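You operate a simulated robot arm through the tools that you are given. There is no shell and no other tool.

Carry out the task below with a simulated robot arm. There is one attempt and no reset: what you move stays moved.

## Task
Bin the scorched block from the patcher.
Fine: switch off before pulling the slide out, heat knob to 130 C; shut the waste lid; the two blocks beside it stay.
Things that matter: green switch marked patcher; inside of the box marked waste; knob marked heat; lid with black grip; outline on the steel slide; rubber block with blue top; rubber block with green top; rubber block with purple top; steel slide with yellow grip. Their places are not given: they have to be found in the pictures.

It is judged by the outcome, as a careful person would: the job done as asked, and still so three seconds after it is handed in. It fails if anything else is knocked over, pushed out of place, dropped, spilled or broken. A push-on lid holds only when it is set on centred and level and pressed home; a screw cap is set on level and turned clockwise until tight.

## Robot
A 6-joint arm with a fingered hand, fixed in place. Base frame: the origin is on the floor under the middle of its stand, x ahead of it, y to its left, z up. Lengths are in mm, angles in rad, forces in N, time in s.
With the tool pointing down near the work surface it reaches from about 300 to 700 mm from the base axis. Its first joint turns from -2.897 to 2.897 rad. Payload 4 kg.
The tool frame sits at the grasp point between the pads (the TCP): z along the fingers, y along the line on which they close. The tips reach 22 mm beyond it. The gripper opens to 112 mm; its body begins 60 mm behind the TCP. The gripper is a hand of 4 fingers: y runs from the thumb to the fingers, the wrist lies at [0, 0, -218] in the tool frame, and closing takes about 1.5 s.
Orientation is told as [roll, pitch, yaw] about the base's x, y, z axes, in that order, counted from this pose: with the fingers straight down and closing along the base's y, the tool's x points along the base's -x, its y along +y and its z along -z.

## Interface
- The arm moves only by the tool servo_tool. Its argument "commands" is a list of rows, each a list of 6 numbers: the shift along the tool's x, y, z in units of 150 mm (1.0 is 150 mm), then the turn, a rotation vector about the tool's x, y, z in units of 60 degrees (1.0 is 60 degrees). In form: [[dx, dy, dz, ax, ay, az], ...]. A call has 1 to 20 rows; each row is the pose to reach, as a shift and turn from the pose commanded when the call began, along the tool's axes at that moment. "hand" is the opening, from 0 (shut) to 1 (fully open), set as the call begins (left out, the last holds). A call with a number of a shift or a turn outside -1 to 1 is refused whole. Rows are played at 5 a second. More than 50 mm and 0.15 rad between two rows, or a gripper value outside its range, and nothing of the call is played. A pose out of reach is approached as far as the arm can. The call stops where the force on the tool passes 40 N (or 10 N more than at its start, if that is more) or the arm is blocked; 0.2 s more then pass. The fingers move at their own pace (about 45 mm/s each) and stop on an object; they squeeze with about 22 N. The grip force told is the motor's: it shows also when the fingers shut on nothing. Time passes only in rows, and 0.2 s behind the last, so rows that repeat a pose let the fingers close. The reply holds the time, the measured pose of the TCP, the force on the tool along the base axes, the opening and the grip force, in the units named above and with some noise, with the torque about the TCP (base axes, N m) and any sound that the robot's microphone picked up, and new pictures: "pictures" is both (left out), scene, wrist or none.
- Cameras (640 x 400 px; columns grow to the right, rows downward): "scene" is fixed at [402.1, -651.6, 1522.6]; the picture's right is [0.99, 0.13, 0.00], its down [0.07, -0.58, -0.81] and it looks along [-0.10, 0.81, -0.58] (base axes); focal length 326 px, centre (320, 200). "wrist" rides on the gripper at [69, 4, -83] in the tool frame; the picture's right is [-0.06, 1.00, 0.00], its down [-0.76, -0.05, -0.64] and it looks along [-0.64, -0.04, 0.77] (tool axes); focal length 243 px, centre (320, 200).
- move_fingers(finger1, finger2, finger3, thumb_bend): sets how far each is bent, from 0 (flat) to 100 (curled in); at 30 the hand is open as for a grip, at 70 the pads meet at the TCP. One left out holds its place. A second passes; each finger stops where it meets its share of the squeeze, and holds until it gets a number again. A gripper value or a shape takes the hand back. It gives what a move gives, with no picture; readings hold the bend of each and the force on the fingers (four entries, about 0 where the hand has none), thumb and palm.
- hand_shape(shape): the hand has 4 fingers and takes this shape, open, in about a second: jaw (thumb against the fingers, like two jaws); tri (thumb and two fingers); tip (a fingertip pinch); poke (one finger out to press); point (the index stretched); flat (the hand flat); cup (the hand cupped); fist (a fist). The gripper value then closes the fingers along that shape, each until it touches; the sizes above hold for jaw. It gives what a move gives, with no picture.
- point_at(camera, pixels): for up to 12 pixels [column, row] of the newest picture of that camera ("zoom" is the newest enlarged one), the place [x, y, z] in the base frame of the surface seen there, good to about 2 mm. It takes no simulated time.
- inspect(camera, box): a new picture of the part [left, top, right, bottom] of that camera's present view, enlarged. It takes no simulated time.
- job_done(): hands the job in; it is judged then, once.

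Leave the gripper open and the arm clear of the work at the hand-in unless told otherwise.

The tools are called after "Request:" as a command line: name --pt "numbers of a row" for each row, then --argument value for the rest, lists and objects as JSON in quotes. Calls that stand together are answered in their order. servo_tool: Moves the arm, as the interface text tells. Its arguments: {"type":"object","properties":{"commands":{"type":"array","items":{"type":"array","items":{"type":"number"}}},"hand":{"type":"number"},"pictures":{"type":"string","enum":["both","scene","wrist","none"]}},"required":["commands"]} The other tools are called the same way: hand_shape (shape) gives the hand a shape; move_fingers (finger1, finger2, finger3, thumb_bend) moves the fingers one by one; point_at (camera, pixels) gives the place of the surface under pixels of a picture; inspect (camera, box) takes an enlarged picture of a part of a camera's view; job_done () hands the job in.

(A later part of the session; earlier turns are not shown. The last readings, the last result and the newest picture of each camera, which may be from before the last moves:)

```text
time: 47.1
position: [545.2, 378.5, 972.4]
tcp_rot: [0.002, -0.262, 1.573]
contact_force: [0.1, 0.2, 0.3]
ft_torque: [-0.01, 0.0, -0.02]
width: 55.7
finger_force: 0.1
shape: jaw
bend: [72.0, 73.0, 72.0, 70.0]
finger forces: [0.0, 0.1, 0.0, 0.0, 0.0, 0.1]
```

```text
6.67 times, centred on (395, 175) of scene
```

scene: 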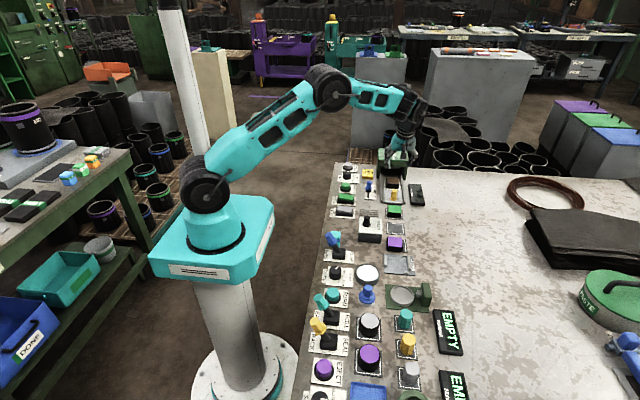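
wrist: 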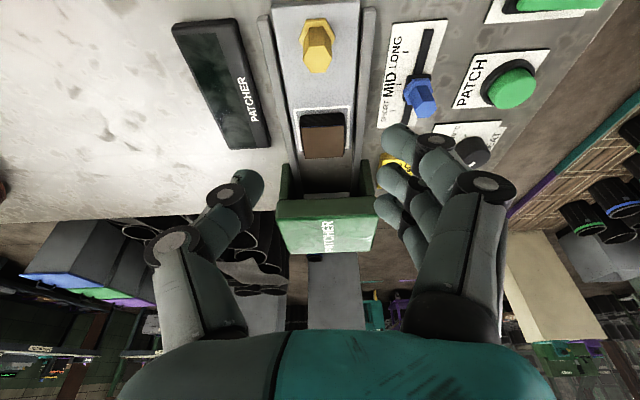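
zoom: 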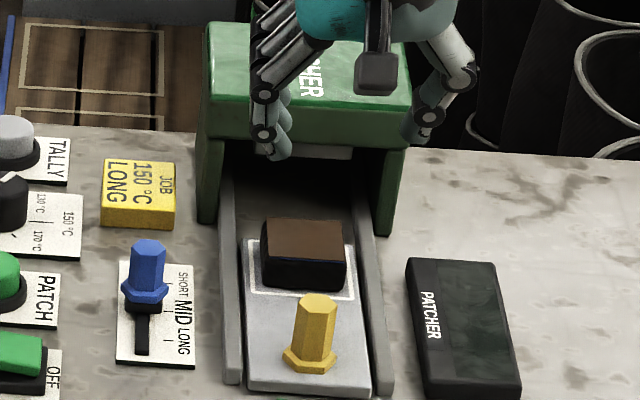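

The slide holds one block with a brown-scorched top. I measure it, and have a closer look at the waste lid.

Request:
point_at --camera "zoom" --pixels '[[268, 222], [341, 224], [343, 260], [266, 252], [305, 240], [262, 282], [343, 288], [318, 298], [245, 385], [365, 390], [303, 275]]'

Request:
inspect --camera "scene" --box '[350, 200, 400, 250]'

Request:
inspect --camera "wrist" --box '[260, 0, 400, 210]'

```text
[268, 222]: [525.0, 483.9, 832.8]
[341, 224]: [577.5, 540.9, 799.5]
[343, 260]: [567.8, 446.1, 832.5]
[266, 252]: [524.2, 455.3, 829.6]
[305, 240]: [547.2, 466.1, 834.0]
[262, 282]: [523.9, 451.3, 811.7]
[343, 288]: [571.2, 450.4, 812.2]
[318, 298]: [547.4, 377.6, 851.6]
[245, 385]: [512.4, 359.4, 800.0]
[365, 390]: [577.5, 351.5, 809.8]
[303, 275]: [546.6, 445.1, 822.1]
```

```text
8.00 times, centred on (375, 225) of scene
```

zoom: 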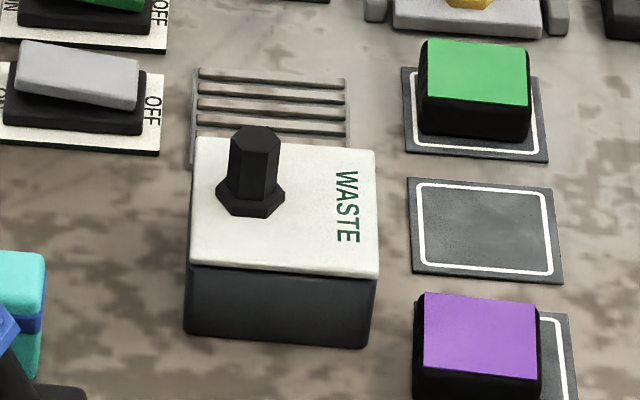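

```text
1.90 times, centred on (330, 105) of wrist
```

zoom: 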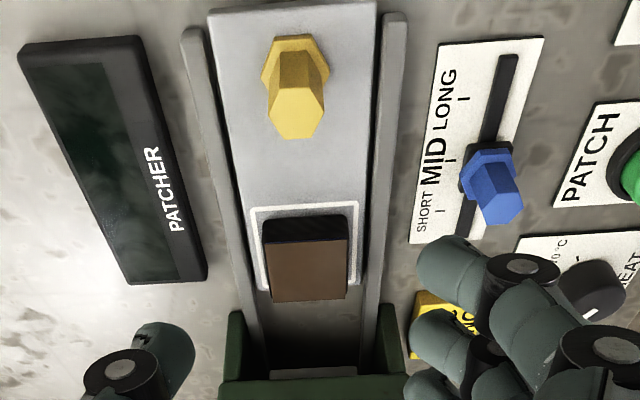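

The block sits at centre ≈ (547,466), 46×37 mm, top z 833. Before handling the lid I measure its neighbours: clamp lever, grille, free bench area.

Request:
inspect --camera "scene" --box '[320, 185, 420, 260]'

Request:
point_at --camera "zoom" --pixels '[[85, 300], [100, 310], [60, 320], [90, 340], [245, 175], [340, 180], [245, 140], [340, 140], [290, 150], [245, 120], [340, 110], [300, 170]]'

```text
5.33 times, centred on (370, 222) of scene
```

zoom: 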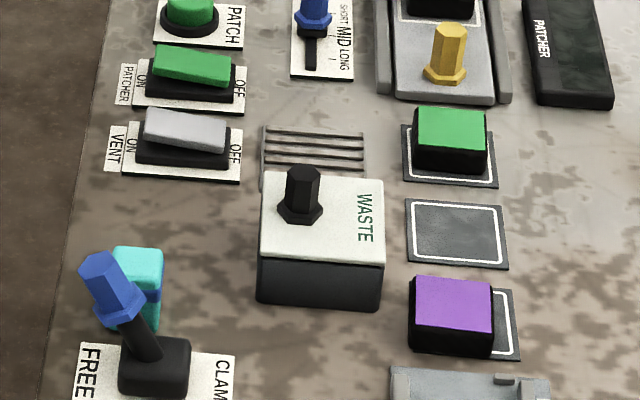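

```text
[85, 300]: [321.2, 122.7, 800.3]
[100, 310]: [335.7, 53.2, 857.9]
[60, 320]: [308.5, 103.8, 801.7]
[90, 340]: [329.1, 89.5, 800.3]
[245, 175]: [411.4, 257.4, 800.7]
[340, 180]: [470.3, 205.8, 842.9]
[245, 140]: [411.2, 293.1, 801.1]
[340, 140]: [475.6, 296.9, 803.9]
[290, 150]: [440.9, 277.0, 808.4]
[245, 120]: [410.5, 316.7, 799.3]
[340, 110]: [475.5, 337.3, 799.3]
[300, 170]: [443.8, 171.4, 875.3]
```

Free bench for the lid: around (640,180), beyond the block slots. Now I level the tool and move over the waste lid's grip at (445.5,170), turning yaw back to 0.

Request:
servo_tool --pt "0.12 0.13 -0.035 0 0.125 0" --pt "0.25 0.26 -0.069 0 0.25 0" --pt "0.38 0.4 -0.104 0 0.25 0" --pt "0.51 0.53 -0.138 0 0.25 0" --pt "0.644 0.663 -0.1725 0 0.25 0" --pt "0.644 0.663 -0.1725 0 0.25 0" --pictures "none"

Request:
servo_tool --pt "0.09 0 0 0 0 0.125" --pt "0.18 0 0 0 0 0.25" --pt "0.27 0 0 0 0 0.375" --pt "0.36 0 0 0 0 0.5" --pt "0.45 0 0 0 0 0.625" --pt "0.54 0 0 0 0 0.75" --pt "0.63 0 0 0 0 0.875" --pt "0.723 0 0 0 0 1.0" --pt "0.723 0 0 0 0 1.0" --pictures "none"

Request:
servo_tool --pt "0 0 0 0 0 0.125" --pt "0 0 0 0 0 0.25" --pt "0 0 0 0 0 0.375" --pt "0 0 0 0 0 0.5" --pt "0 0 0 0 0 0.5" --pictures "both"

```text
time: 48.5
position: [446.2, 275.5, 973.1]
tcp_rot: [0.002, -0.002, 1.571]
contact_force: [-0.3, -0.8, -0.5]
ft_torque: [-0.01, -0.03, -0.03]
width: 55.4
finger_force: 0.0
shape: jaw
bend: [72.0, 73.0, 72.0, 70.0]
finger forces: [0.0, 0.0, 0.0, 0.1, 0.1, 0.0]
```

```text
time: 50.5
position: [446.6, 169.5, 973.6]
tcp_rot: [0.001, 0.002, 0.522]
contact_force: [-0.9, 0.3, -0.2]
ft_torque: [0.0, 0.02, 0.05]
width: 55.6
finger_force: 0.1
shape: jaw
bend: [72.0, 73.0, 72.0, 70.0]
finger forces: [0.0, 0.0, 0.0, 0.0, 0.0, 0.0]
```

```text
time: 51.7
position: [446.8, 168.1, 974.1]
tcp_rot: [-0.001, 0.003, -0.001]
contact_force: [0.6, -0.5, -0.2]
ft_torque: [0.01, 0.01, -0.02]
width: 55.5
finger_force: 0.0
shape: jaw
bend: [72.0, 73.0, 72.0, 70.0]
finger forces: [0.1, 0.1, 0.0, 0.0, 0.1, 0.1]
```

scene: 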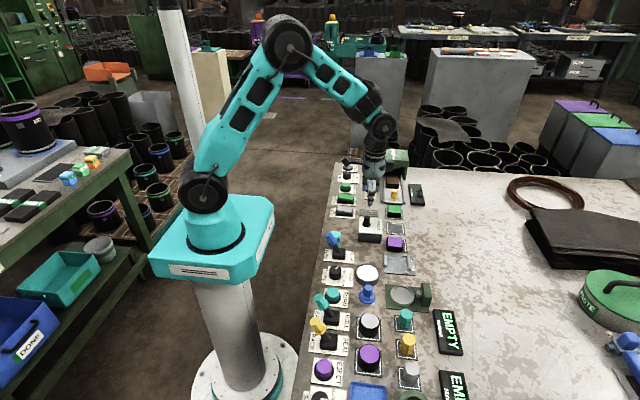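
wrist: 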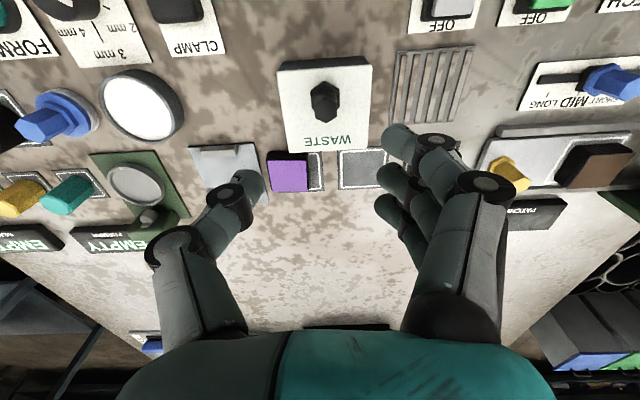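

I enlarge the lid in the wrist view to look for hinges or edges.

Request:
inspect --camera "wrist" --box '[260, 40, 400, 165]'

Request:
point_at --camera "zoom" --pixels '[[95, 110], [505, 90], [500, 330], [140, 350], [300, 130], [300, 170], [270, 150], [335, 150], [300, 210], [250, 75]]'

```text
3.20 times, centred on (330, 102) of wrist
```

zoom: 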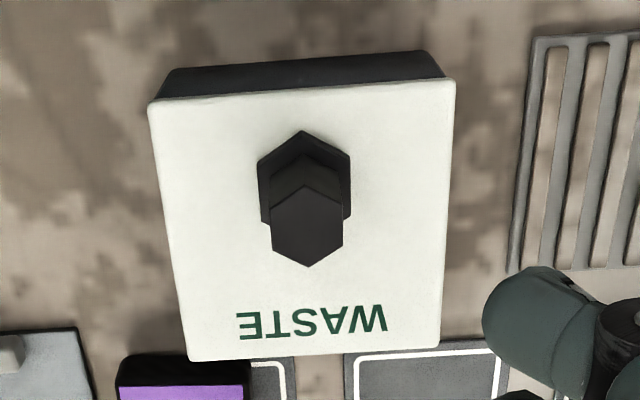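

```text
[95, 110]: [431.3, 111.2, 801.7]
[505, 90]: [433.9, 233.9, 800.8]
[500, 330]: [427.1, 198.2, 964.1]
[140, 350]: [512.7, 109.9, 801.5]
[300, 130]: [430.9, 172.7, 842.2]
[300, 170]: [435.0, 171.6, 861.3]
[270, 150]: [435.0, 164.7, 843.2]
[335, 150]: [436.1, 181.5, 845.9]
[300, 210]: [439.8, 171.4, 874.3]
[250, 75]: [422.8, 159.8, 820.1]
```

I measure the grip's top hexagon and lid corners more exactly.

Request:
point_at --camera "zoom" --pixels '[[307, 190], [307, 226], [307, 260], [273, 225], [340, 225], [155, 108], [450, 85], [436, 343], [193, 355], [300, 90], [312, 348]]'

```text
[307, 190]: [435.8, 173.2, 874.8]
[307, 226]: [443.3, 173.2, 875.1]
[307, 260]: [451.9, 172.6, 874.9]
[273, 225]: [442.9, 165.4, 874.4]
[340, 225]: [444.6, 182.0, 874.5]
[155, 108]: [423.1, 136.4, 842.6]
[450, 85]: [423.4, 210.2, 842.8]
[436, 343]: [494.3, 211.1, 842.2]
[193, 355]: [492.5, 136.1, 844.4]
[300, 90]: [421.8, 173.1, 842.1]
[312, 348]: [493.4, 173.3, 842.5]
```

Grip axis ≈ (445,172), flats facing ±y — good for closing along y. I descend so the tips stay ~4 mm above the lid.

Request:
servo_tool --pt "0.012 0.023 0.2 0 0 0" --pt "0.012 0.023 0.4 0 0 0" --pt "0.012 0.023 0.55 0 0 0" --pt "0.012 0.023 0.64 0 0 0" --pt "0.012 0.023 0.69 0 0 0" --pt "0.012 0.023 0.69 0 0 0" --pictures "wrist"

Request:
inspect --camera "scene" --box '[340, 185, 400, 245]'

```text
time: 53.1
position: [443.7, 171.6, 869.6]
tcp_rot: [0.001, 0.001, 0.001]
contact_force: [0.0, 0.3, 0.2]
ft_torque: [-0.01, 0.03, -0.03]
width: 55.4
finger_force: 0.1
shape: jaw
bend: [72.0, 73.0, 72.0, 70.0]
finger forces: [0.0, 0.1, 0.0, 0.0, 0.0, 0.0]
```

wrist: 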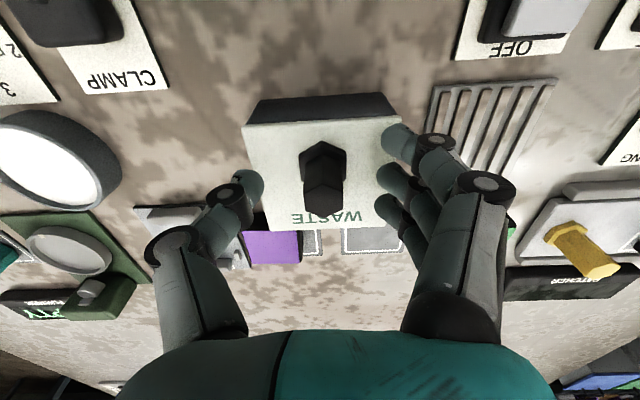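

```text
6.67 times, centred on (370, 215) of scene
```

zoom: 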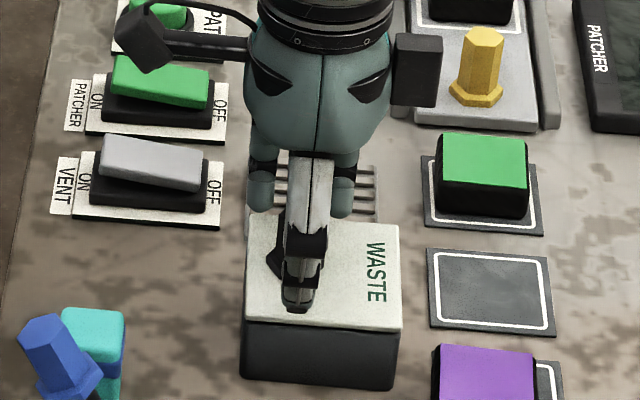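

Now I close on the grip.

Request:
servo_tool --pt "0 0 0 0 0 0" --pt "0 0 0 0 0 0" --pt "0 0 0 0 0 0" --pt "0 0 0 0 0 0" --pt "0 0 0 0 0 0" --pt "0 0 0 0 0 0" --pt "0 0 0 0 0 0" --pt "0 0 0 0 0 0" --hand 0 --pictures "wrist"

Request:
inspect --camera "scene" --box '[340, 185, 400, 245]'

```text
time: 54.9
position: [445.7, 170.6, 870.5]
tcp_rot: [-0.003, 0.002, -0.002]
contact_force: [-0.4, -14.3, -1.9]
ft_torque: [-0.18, -0.03, 0.03]
width: 2.6
finger_force: 21.6
shape: jaw
bend: [66.0, 72.0, 66.0, 70.0]
finger forces: [0.1, 6.6, 0.0, 0.0, 20.4, 0.1]
```

wrist: 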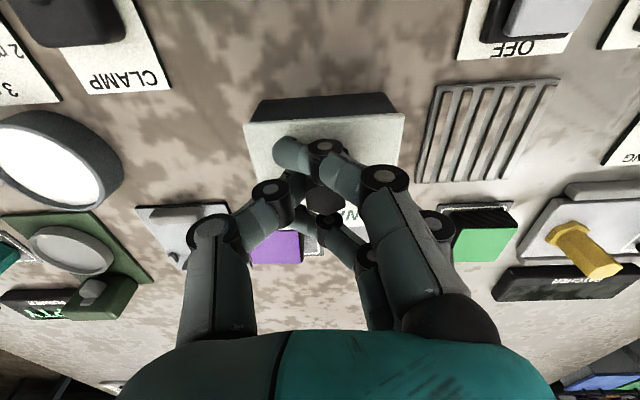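

```text
6.67 times, centred on (370, 215) of scene
```

zoom: 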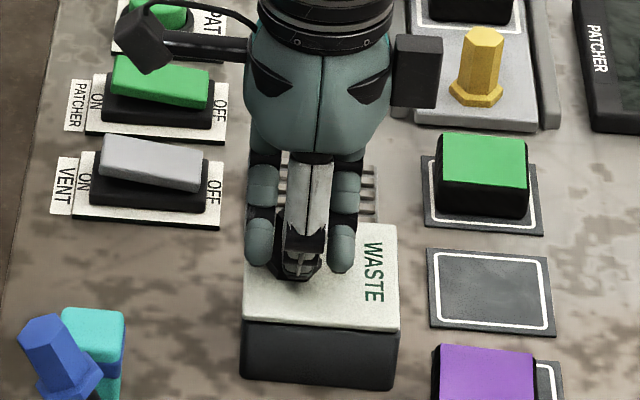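

Thumb pushes ~20 N and the middle finger ~7 N; the lid holds still. I try lifting gently by 6 mm to learn if it is hinged or loose.

Request:
servo_tool --pt "0 0 -0.013 0 0 0" --pt "0 0 -0.027 0 0 0" --pt "0 0 -0.04 0 0 0" --pt "0 0 -0.04 0 0 0" --pictures "wrist"

Request:
inspect --camera "scene" --box '[340, 185, 400, 245]'

Request:
inspect --camera "wrist" --box '[220, 70, 430, 260]'

```text
time: 55.9
position: [444.8, 171.4, 876.9]
tcp_rot: [0.0, 0.001, -0.001]
contact_force: [1.0, -9.5, -13.8]
ft_torque: [-0.06, -0.1, 0.03]
width: 1.4
finger_force: 22.1
shape: jaw
bend: [66.0, 72.0, 66.0, 70.0]
finger forces: [1.6, 5.4, 0.1, 0.2, 15.3, 0.1]
```

wrist: 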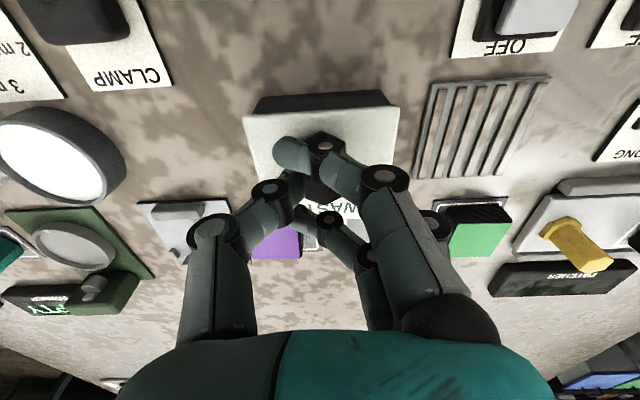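

```text
6.67 times, centred on (370, 215) of scene
```

zoom: 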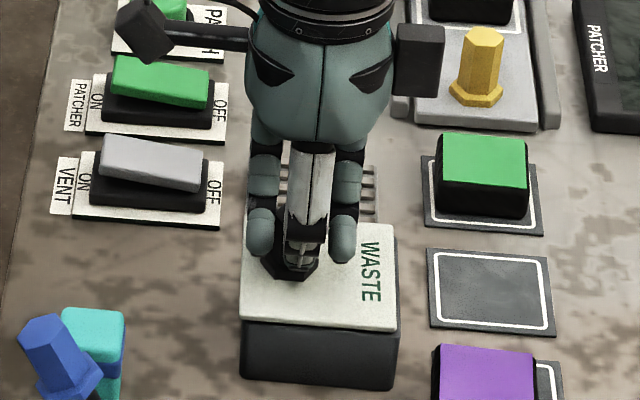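

```text
2.11 times, centred on (325, 165) of wrist
```

zoom: 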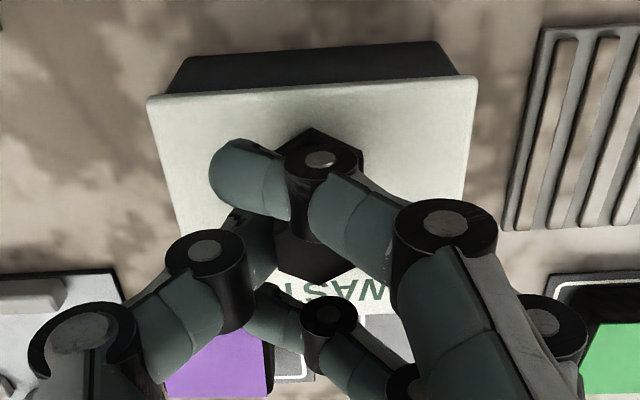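

I measure the lid's corners now to see how it moved.

Request:
inspect --camera "scene" --box '[345, 205, 395, 255]'

Request:
point_at --camera "zoom" --pixels '[[195, 255], [300, 260], [375, 265], [375, 170], [360, 150], [195, 190], [190, 225], [280, 230], [280, 300], [340, 200]]'

```text
8.00 times, centred on (370, 230) of scene
```

zoom: 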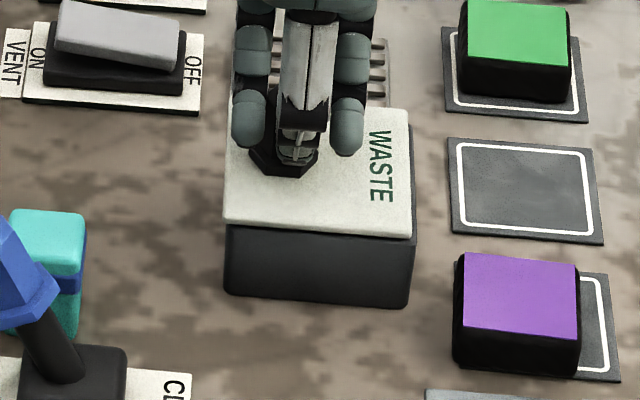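

```text
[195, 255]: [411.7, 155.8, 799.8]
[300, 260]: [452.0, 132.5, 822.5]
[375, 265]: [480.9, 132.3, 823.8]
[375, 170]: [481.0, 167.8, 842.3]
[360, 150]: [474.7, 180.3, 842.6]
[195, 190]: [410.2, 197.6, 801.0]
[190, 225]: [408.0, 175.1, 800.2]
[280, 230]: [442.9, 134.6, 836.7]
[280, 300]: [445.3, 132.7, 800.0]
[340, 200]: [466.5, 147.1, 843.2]
```

Request:
point_at --camera "zoom" --pixels '[[230, 215], [232, 130], [235, 180], [405, 230], [403, 115], [405, 170], [300, 222], [225, 218], [412, 235], [320, 220]]'

```text
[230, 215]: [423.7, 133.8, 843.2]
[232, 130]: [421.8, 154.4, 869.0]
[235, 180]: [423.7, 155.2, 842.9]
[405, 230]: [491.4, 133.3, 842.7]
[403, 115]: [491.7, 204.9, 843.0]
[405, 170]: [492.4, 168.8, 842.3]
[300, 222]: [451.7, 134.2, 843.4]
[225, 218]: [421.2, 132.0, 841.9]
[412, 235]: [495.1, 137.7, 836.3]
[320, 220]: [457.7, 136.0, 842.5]
```

The lid did not rise; the fingers slipped up the post ~6 mm while the lid seems shifted ~2–3 mm toward −x (box edge visible at its +x side). It may be a sliding lid. I lower again and test a small 4 mm pull toward −x.

Request:
servo_tool --pt "0 0 0.02 0 0 0" --pt "0 0 0.04 0 0 0" --pt "0 0 0.04 0 0 0" --pt "0.013 0 0.04 0 0 0" --pt "0.026 0 0.04 0 0 0" --pt "0.026 0 0.04 0 0 0" --pictures "wrist"

Request:
inspect --camera "scene" --box '[345, 205, 395, 255]'

Request:
point_at --camera "zoom" --pixels '[[230, 215], [235, 180], [405, 230], [403, 115], [405, 170], [320, 220]]'

```text
time: 57.3
position: [441.0, 171.0, 871.7]
tcp_rot: [0.0, 0.002, -0.001]
contact_force: [0.9, -18.5, 25.2]
ft_torque: [-0.28, 0.04, -0.01]
width: 4.1
finger_force: 21.9
shape: jaw
bend: [67.0, 74.0, 66.0, 72.0]
finger forces: [3.5, 8.8, 0.0, 0.0, 26.7, 0.0]
```

wrist: 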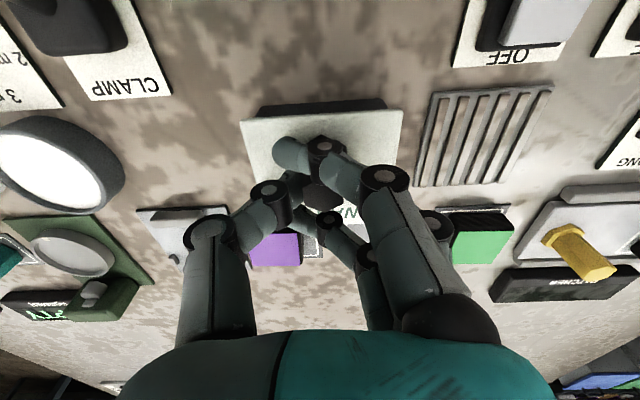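

```text
8.00 times, centred on (370, 230) of scene
```

zoom: 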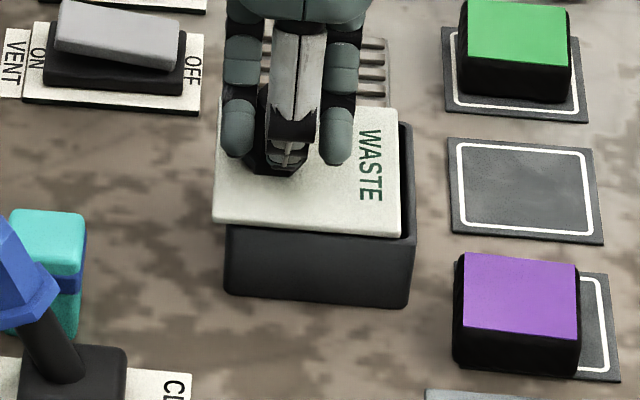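

```text
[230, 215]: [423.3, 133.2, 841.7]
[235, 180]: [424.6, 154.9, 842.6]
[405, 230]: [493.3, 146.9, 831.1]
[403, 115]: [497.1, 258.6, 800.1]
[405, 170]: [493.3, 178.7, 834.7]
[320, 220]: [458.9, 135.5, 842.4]
```

The lid slides toward −x almost without force — it is a sliding lid. I ease the downward preload slightly and slide it open toward −x by 60 mm.

Request:
servo_tool --pt "0.0 0 -0.015 0 0 0" --pt "0.033 0 -0.015 0 0 0" --pt "0.067 0 -0.015 0 0 0" --pt "0.1 0 -0.015 0 0 0" --pt "0.133 0 -0.015 0 0 0" --pt "0.167 0 -0.015 0 0 0" --pt "0.2 0 -0.015 0 0 0" --pt "0.233 0 -0.015 0 0 0" --pt "0.267 0 -0.015 0 0 0" --pt "0.3 0 -0.015 0 0 0" --pt "0.333 0 -0.015 0 0 0" --pt "0.367 0 -0.015 0 0 0" --pt "0.4 0 -0.015 0 0 0" --pt "0.4 0 -0.015 0 0 0" --pictures "both"

Request:
inspect --camera "scene" --box '[335, 205, 395, 255]'

```text
time: 60.3
position: [381.9, 169.5, 872.2]
tcp_rot: [0.001, 0.003, 0.001]
contact_force: [0.4, -9.0, 5.4]
ft_torque: [-0.12, -0.06, -0.02]
width: 3.2
finger_force: 22.4
shape: jaw
bend: [66.0, 73.0, 66.0, 72.0]
finger forces: [3.7, 8.8, 0.0, 0.1, 19.0, 0.1]
```

scene: 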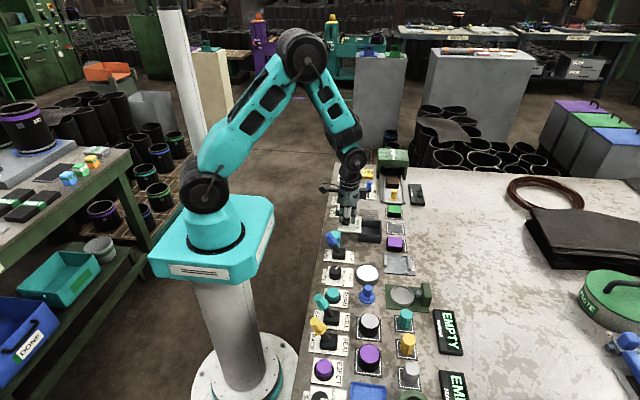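
wrist: 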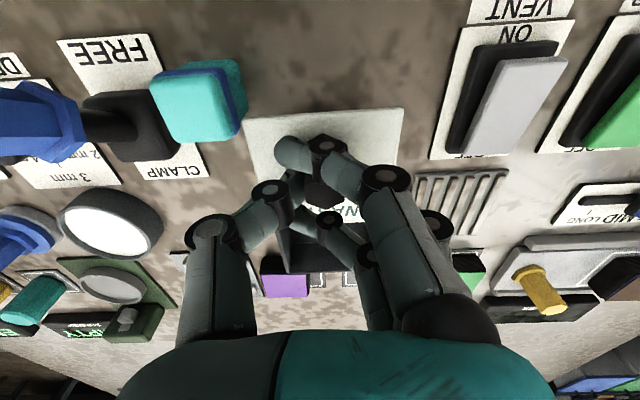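

```text
8.00 times, centred on (365, 230) of scene
```

zoom: 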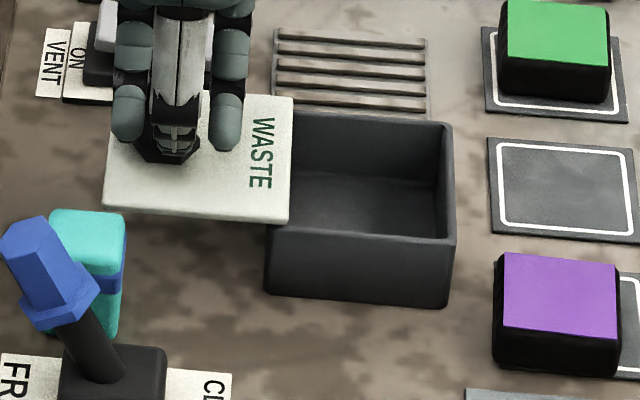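

The box is nearly fully open. I check the gap to the teal block by the clamp and measure the inside of the box.

Request:
point_at --camera "zoom" --pixels '[[85, 220], [120, 220], [110, 215], [285, 210], [110, 205], [310, 115], [435, 125], [440, 235], [290, 232], [365, 200], [380, 130], [360, 260]]'

```text
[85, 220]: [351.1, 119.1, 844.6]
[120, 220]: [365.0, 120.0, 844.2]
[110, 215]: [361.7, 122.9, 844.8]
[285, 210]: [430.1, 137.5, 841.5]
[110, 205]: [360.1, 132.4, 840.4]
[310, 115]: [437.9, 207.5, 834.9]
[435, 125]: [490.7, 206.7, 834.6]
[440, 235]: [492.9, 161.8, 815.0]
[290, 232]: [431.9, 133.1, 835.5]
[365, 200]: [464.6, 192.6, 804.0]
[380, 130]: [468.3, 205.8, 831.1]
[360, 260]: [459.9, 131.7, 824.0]
```

8 mm gap to the teal block in y; the lid runs along x only. I slide it 6 mm more, softly, to open fully.

Request:
servo_tool --pt "0.013 0 0 0 0 0" --pt "0.027 0 0 0 0 0" --pt "0.04 0 0 0 0 0" --pt "0.04 0 0 0 0 0" --pictures "none"

Request:
inspect --camera "scene" --box '[335, 205, 395, 255]'

Request:
point_at --camera "zoom" --pixels '[[270, 205], [275, 120], [100, 200], [300, 130], [290, 150], [435, 150], [430, 200]]'

```text
time: 61.3
position: [379.9, 170.6, 872.7]
tcp_rot: [-0.002, -0.005, -0.002]
contact_force: [24.8, -14.2, 6.9]
ft_torque: [-0.19, -0.3, 0.05]
width: 3.2
finger_force: 21.9
shape: jaw
bend: [66.0, 73.0, 66.0, 71.0]
finger forces: [0.5, 11.2, 0.0, 0.1, 28.2, 0.1]
```

```text
8.00 times, centred on (365, 230) of scene
```

zoom: 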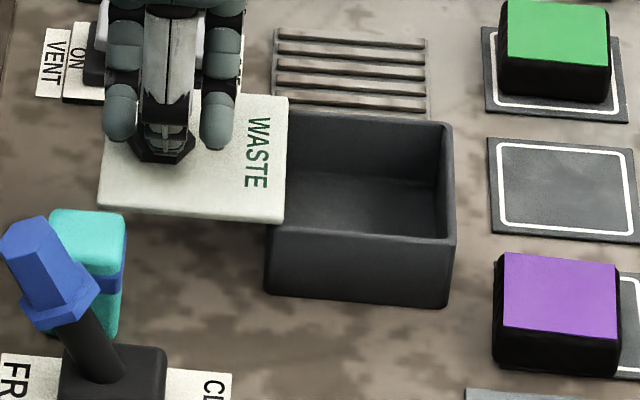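

```text
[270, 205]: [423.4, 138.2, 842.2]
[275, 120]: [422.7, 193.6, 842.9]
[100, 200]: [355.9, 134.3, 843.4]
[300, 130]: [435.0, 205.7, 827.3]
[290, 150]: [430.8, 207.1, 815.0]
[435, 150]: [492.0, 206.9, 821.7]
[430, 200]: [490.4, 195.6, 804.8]
```

The stop is reached (25 N), lid's edge at x≈429. I relieve the pull, open the hand and lift.

Request:
servo_tool --pt "-0.027 0 0 0 0 0" --pt "-0.027 0 0 0 0 0" --pictures "none"

Request:
servo_tool --pt "0 0 0 0 0 0" --pt "0 0 0 0 0 0" --pt "0 0 0 0 0 0" --pt "0 0 0 0 0 0" --pt "0 0 0 0 0 0" --pt "0 0 0 0 0 0" --hand 0.5 --pictures "none"

Request:
servo_tool --pt "0 0 -0.15 0 0 0" --pt "0 0 -0.35 0 0 0" --pt "0 0 -0.6 0 0 0" --pt "0 0 -0.7 0 0 0" --pt "0 0 -0.7 0 0 0" --pictures "both"

Request:
inspect --camera "scene" --box '[335, 195, 415, 255]'

```text
time: 61.9
position: [379.6, 171.3, 871.8]
tcp_rot: [0.0, 0.004, -0.001]
contact_force: [10.5, -11.0, 6.7]
ft_torque: [-0.13, -0.12, 0.02]
width: 3.1
finger_force: 21.7
shape: jaw
bend: [66.0, 73.0, 66.0, 71.0]
finger forces: [1.7, 9.8, 0.0, 0.1, 21.5, 0.1]
```

```text
time: 63.3
position: [380.6, 171.1, 873.2]
tcp_rot: [0.001, 0.0, -0.001]
contact_force: [-0.7, 0.0, -0.2]
ft_torque: [0.04, -0.05, 0.0]
width: 55.5
finger_force: 0.0
shape: jaw
bend: [72.0, 73.0, 72.0, 70.0]
finger forces: [0.0, 0.0, 0.0, 0.0, 0.1, 0.1]
```

```text
time: 64.5
position: [379.0, 172.1, 975.5]
tcp_rot: [0.0, 0.001, 0.0]
contact_force: [-0.5, -0.5, -0.3]
ft_torque: [-0.03, 0.01, -0.01]
width: 55.4
finger_force: 0.0
shape: jaw
bend: [72.0, 73.0, 72.0, 70.0]
finger forces: [0.0, 0.1, 0.0, 0.0, 0.0, 0.0]
```

scene: 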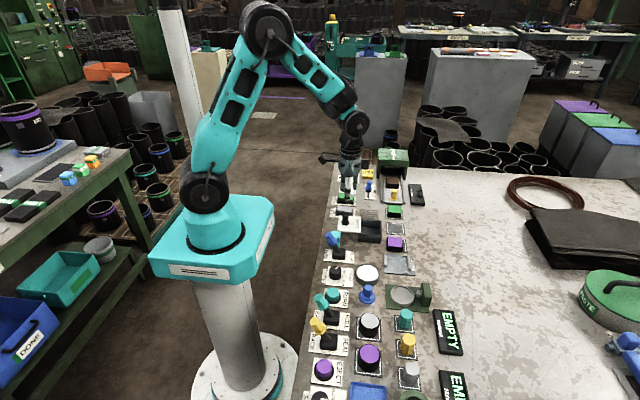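
wrist: 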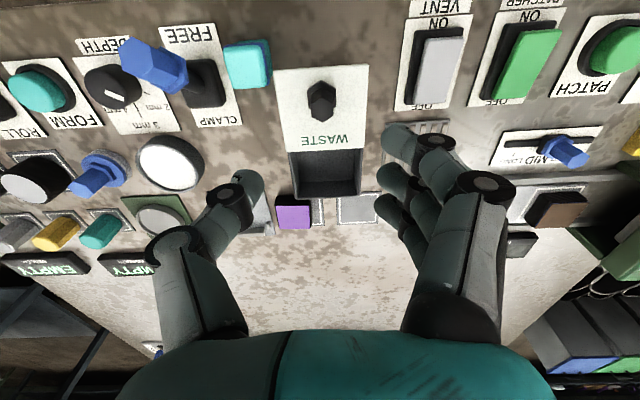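

```text
6.67 times, centred on (375, 225) of scene
```

zoom: 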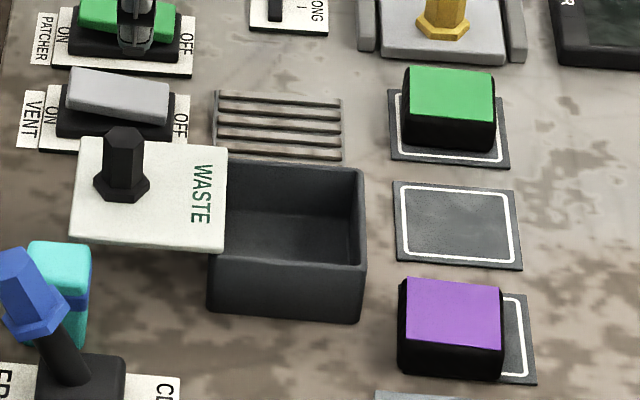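

The lid stays open; the inside of the box is x≈429–490, y≈136–206. Now I go back for the block: yaw 0 (fingers close along y on its 46 mm faces), tool tilted ~12° with the tip leaning +x for reach. First a transit at height.

Request:
servo_tool --pt "-0.1 0.2 0 0 0 0" --pt "-0.2 0.4 0 0 0 0" --pt "-0.3 0.6 0 0 0 0" --pt "-0.4 0.8 0 0 0 0" --pt "-0.5 1.0 0 0 0 0" --pt "-0.5 1.0 0 0 0 0" --hand 0.56 --pictures "none"

Request:
servo_tool --pt "-0.12 0.18 0.03 0 -0.1 0" --pt "-0.24 0.36 0.06 0 -0.2 0" --pt "-0.36 0.54 0.1 0 -0.2 0" --pt "-0.48 0.72 0.13 0 -0.2 0" --pt "-0.62 0.92 0.16 0 -0.2 0" --pt "-0.62 0.92 0.16 0 -0.2 0" --pt "-0.62 0.92 0.16 0 -0.2 0" --pictures "wrist"

Request:
inspect --camera "scene" --box '[355, 120, 435, 200]'

```text
time: 65.9
position: [452.5, 321.5, 978.7]
tcp_rot: [0.002, 0.002, -0.001]
contact_force: [0.7, 0.2, -0.1]
ft_torque: [0.01, -0.03, -0.01]
width: 62.0
finger_force: 0.1
shape: jaw
bend: [72.0, 72.0, 72.0, 70.0]
finger forces: [0.0, 0.1, 0.0, 0.1, 0.0, 0.0]
```

```text
time: 67.5
position: [546.0, 455.1, 952.1]
tcp_rot: [0.001, -0.208, 0.001]
contact_force: [0.3, 1.0, -0.6]
ft_torque: [-0.02, 0.0, 0.01]
width: 62.0
finger_force: 0.1
shape: jaw
bend: [72.0, 72.0, 72.0, 70.0]
finger forces: [0.0, 0.1, 0.0, 0.0, 0.0, 0.0]
```

wrist: 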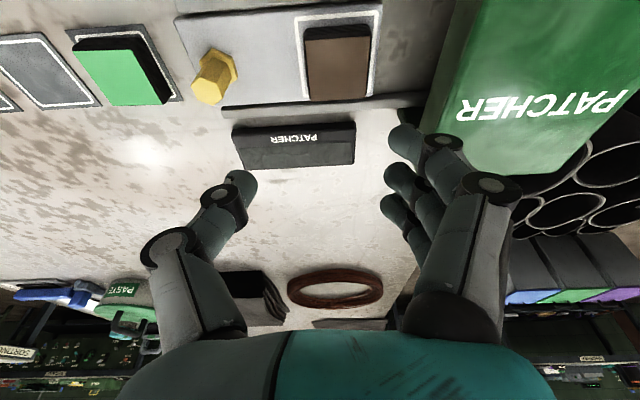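

```text
5.00 times, centred on (395, 160) of scene
```

zoom: 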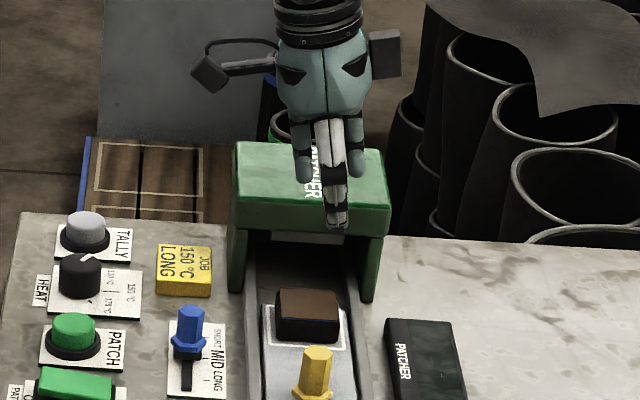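

Over the block now, reachable. I measure the block in the wrist view for consistency.

Request:
inspect --camera "wrist" --box '[190, 0, 480, 180]'

Request:
point_at --camera "zoom" --pixels '[[255, 65], [387, 62], [395, 210], [260, 215], [320, 140], [540, 190], [560, 100], [520, 300], [90, 130], [235, 30]]'

```text
2.21 times, centred on (335, 90) of wrist
```

zoom: 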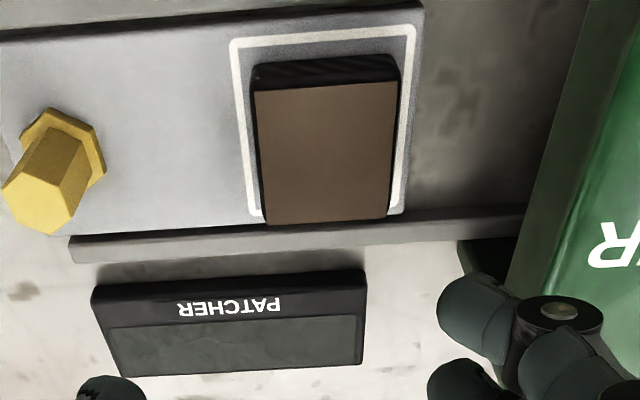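

```text
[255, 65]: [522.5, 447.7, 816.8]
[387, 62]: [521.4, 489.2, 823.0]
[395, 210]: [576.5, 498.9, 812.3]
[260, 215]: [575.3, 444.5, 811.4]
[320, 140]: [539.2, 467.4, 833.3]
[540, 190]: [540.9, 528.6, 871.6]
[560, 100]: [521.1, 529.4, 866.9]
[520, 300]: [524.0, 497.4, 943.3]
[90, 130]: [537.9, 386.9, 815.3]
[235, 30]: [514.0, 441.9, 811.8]
```

Request:
point_at --camera "zoom" --pixels '[[260, 95], [393, 87], [385, 212], [270, 220], [327, 90], [327, 218], [258, 150], [392, 150]]'

```text
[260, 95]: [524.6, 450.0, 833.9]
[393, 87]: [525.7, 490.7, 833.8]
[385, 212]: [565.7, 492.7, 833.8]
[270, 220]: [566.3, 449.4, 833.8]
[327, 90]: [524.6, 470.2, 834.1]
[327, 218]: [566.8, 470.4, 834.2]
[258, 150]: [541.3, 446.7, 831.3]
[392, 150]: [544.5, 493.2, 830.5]
```

The block's top is x 524–567, y 448–491, top z 834 (≈43 mm wide in y). I bias the TCP to y≈459 so the finger backs stay clear of the press (y=528), open to 0.7, and descend to z≈885.

Request:
servo_tool --pt "0.03 0.027 0.11 0 0 0" --pt "0.06 0.027 0.22 0 0 0" --pt "0.09 0.027 0.33 0 0 0" --pt "0.112 0.027 0.433 0 0 0" --pt "0.112 0.027 0.433 0 0 0" --hand 0.7 --pictures "wrist"

Request:
inspect --camera "scene" --box '[365, 130, 425, 190]'

```text
time: 68.7
position: [545.4, 462.8, 885.1]
tcp_rot: [0.0, -0.207, -0.001]
contact_force: [0.9, 0.5, -0.9]
ft_torque: [0.0, 0.0, 0.0]
width: 77.9
finger_force: 0.1
shape: jaw
bend: [67.0, 67.0, 67.0, 64.0]
finger forces: [0.1, 0.0, 0.1, 0.0, 0.0, 0.0]
```

wrist: 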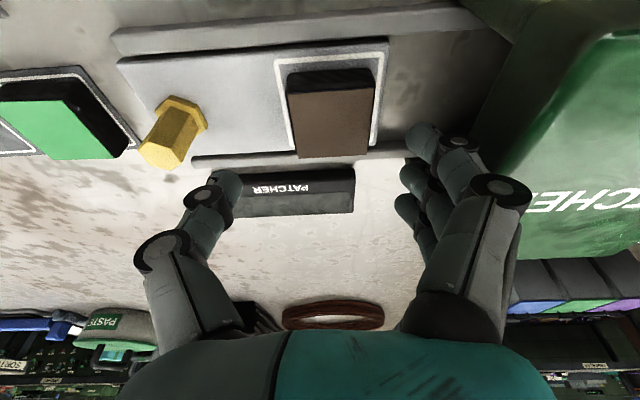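

```text
6.67 times, centred on (395, 160) of scene
```

zoom: 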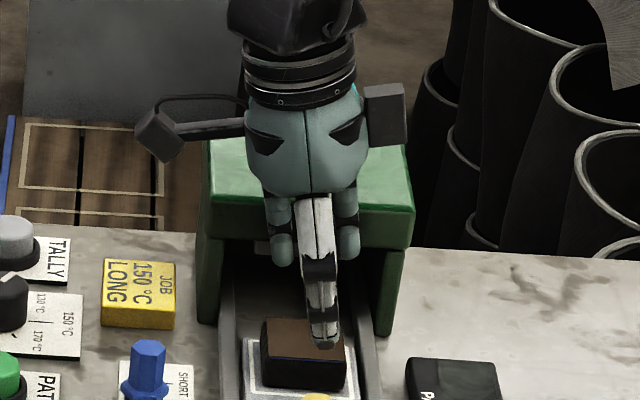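

Reading is (545.4,462.8,885). I check the finger knuckles' distance to the press before going lower.

Request:
point_at --camera "wrist" --pixels '[[500, 187], [525, 190], [518, 180], [458, 143], [478, 145], [425, 130], [420, 140], [540, 150], [560, 190], [330, 120], [290, 95], [372, 90]]'

```text
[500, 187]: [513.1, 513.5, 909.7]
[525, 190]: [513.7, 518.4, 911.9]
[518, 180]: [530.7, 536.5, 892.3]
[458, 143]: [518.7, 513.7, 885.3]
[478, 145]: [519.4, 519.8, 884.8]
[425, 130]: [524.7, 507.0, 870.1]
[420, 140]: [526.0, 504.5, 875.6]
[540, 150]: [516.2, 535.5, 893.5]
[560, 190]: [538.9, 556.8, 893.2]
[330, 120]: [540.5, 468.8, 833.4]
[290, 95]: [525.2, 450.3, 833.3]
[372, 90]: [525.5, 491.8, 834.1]
```

Knuckles reach y≈520 here; shifting −4 mm in y leaves ~11 mm to the press. I descend to TCP z≈842.

Request:
servo_tool --pt "0.015 -0.025 0 0 0 0" --pt "0.035 -0.025 0.09 0 0 0" --pt "0.055 -0.025 0.18 0 0 0" --pt "0.068 -0.025 0.24 0 0 0" --pt "0.075 -0.025 0.277 0 0 0" --pt "0.075 -0.025 0.277 0 0 0" --pictures "wrist"

Request:
inspect --camera "scene" --box '[365, 140, 425, 200]'

```text
time: 70.1
position: [541.6, 459.3, 842.8]
tcp_rot: [0.001, -0.208, 0.001]
contact_force: [0.6, -0.5, -0.3]
ft_torque: [0.03, 0.0, 0.03]
width: 78.1
finger_force: 0.1
shape: jaw
bend: [67.0, 67.0, 67.0, 64.0]
finger forces: [0.0, 0.0, 0.1, 0.0, 0.1, 0.1]
```

wrist: 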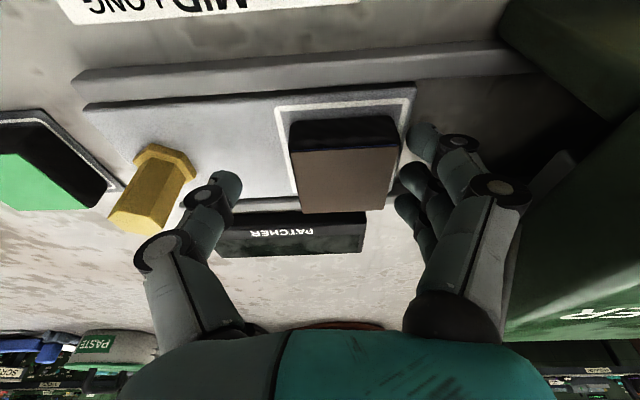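

```text
6.67 times, centred on (395, 170) of scene
```

zoom: 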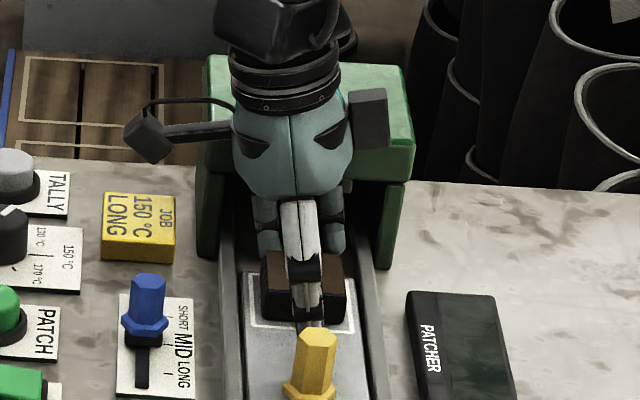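

Thumb is in front of the block, fingers behind, no contact. I close.

Request:
servo_tool --pt "0 0 0 0 0 0" --pt "0 0 0 0 0 0" --pt "0 0 0 0 0 0" --pt "0 0 0 0 0 0" --pt "0 0 0 0 0 0" --pt "0 0 0 0 0 0" --pt "0 0 0 0 0 0" --pt "0 0 0 0 0 0" --hand 0 --pictures "wrist"

Request:
inspect --camera "scene" --box '[365, 140, 425, 200]'

Request:
inspect --camera "wrist" --box '[200, 70, 480, 260]'

```text
time: 71.9
position: [542.0, 458.0, 842.7]
tcp_rot: [0.0, -0.208, 0.001]
contact_force: [-0.4, -0.5, -0.2]
ft_torque: [-0.01, -0.03, -0.02]
width: 42.6
finger_force: 21.7
shape: jaw
bend: [73.0, 73.0, 73.0, 70.0]
finger forces: [6.7, 6.6, 6.5, 0.0, 19.8, 0.1]
```

wrist: 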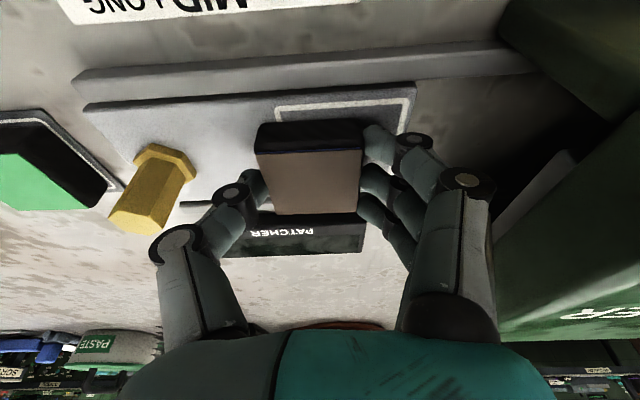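

```text
6.67 times, centred on (395, 170) of scene
```

zoom: 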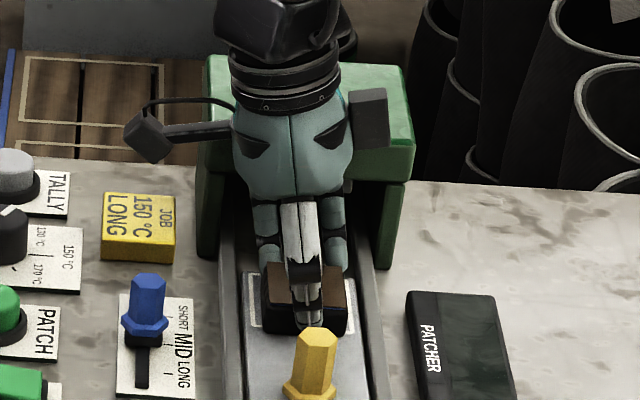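

```text
2.11 times, centred on (340, 165) of wrist
```

zoom: 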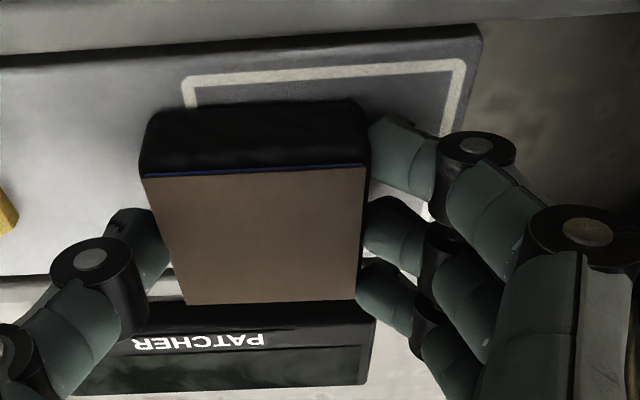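

A balanced grip (fingers 6.6 N each, thumb 20 N, width 42.6 mm). I lift straight up gently.

Request:
servo_tool --pt "-0.01 0 -0.05 0 0 0" --pt "-0.021 0 -0.1 0 0 0" --pt "-0.042 0 -0.2 0 0 0" --pt "-0.074 0 -0.35 0 0 0" --pt "-0.106 0 -0.5 0 0 0" --pt "-0.137 0 -0.65 0 0 0" --pt "-0.148 0 -0.7 0 0 0" --pt "-0.148 0 -0.7 0 0 0" --pictures "wrist"

Request:
inspect --camera "scene" --box '[355, 110, 435, 200]'

```text
time: 73.7
position: [542.3, 458.6, 948.8]
tcp_rot: [0.0, -0.21, -0.001]
contact_force: [0.6, 0.0, -0.6]
ft_torque: [0.01, -0.01, -0.03]
width: 42.1
finger_force: 22.2
shape: jaw
bend: [73.0, 73.0, 73.0, 70.0]
finger forces: [6.7, 6.6, 6.6, 0.1, 19.9, 0.1]
```

wrist: 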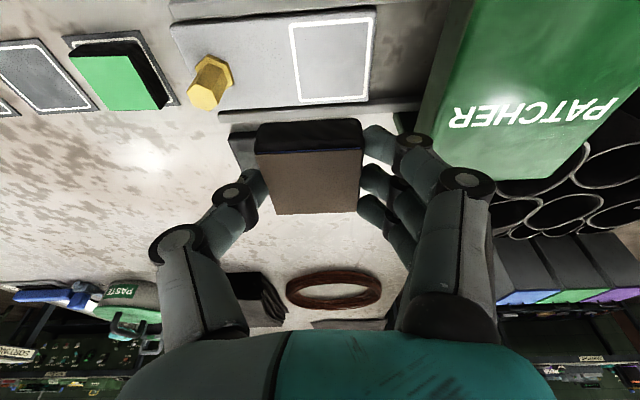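

```text
4.44 times, centred on (395, 155) of scene
```

zoom: 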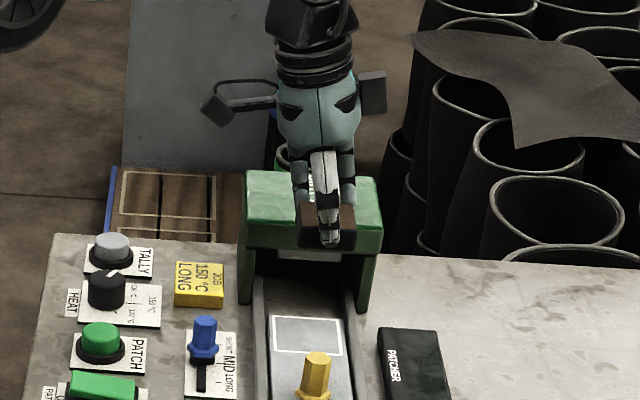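

The block is lifted and level in the hand; outline on the slide is empty now. I keep the same tilt (block stays level) and carry it at z≈949 toward the open waste box, in two calls.

Request:
servo_tool --pt "0.03 -0.1 -0.006 0 0 0" --pt "0.08 -0.27 -0.017 0 0 0" --pt "0.13 -0.44 -0.027 0 0 0" --pt "0.18 -0.61 -0.038 0 0 0" --pt "0.23 -0.78 -0.049 0 0 0" --pt "0.27 -0.9 -0.057 0 0 0" --pt "0.282 -0.957 -0.0596 0 0 0" --pt "0.282 -0.957 -0.0596 0 0 0" --pictures "none"

Request:
servo_tool --pt "0.03 -0.1 -0.006 0 0 0" --pt "0.08 -0.27 -0.017 0 0 0" --pt "0.13 -0.44 -0.027 0 0 0" --pt "0.18 -0.61 -0.038 0 0 0" --pt "0.23 -0.78 -0.049 0 0 0" --pt "0.27 -0.9 -0.057 0 0 0" --pt "0.282 -0.957 -0.0596 0 0 0" --pt "0.282 -0.957 -0.0596 0 0 0" --pictures "wrist"

Request:
inspect --camera "scene" --box '[335, 180, 415, 250]'

```text
time: 75.5
position: [497.9, 317.1, 951.6]
tcp_rot: [0.001, -0.207, -0.001]
contact_force: [0.2, 0.2, -0.2]
ft_torque: [-0.01, 0.01, 0.01]
width: 42.3
finger_force: 22.6
shape: jaw
bend: [73.0, 73.0, 73.0, 70.0]
finger forces: [6.6, 6.7, 6.5, 0.1, 19.8, 0.0]
```

```text
time: 77.3
position: [453.9, 172.2, 951.6]
tcp_rot: [0.001, -0.209, 0.0]
contact_force: [-0.5, 0.1, -0.7]
ft_torque: [-0.03, -0.01, -0.02]
width: 42.2
finger_force: 22.2
shape: jaw
bend: [73.0, 73.0, 73.0, 70.0]
finger forces: [6.7, 6.6, 6.4, 0.0, 19.9, 0.0]
```

wrist: 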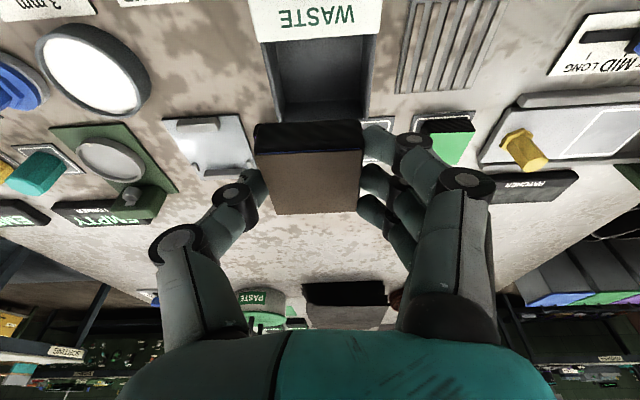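

```text
5.71 times, centred on (375, 215) of scene
```

zoom: 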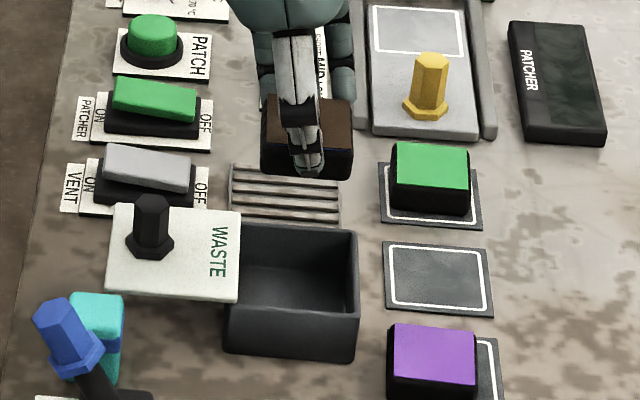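

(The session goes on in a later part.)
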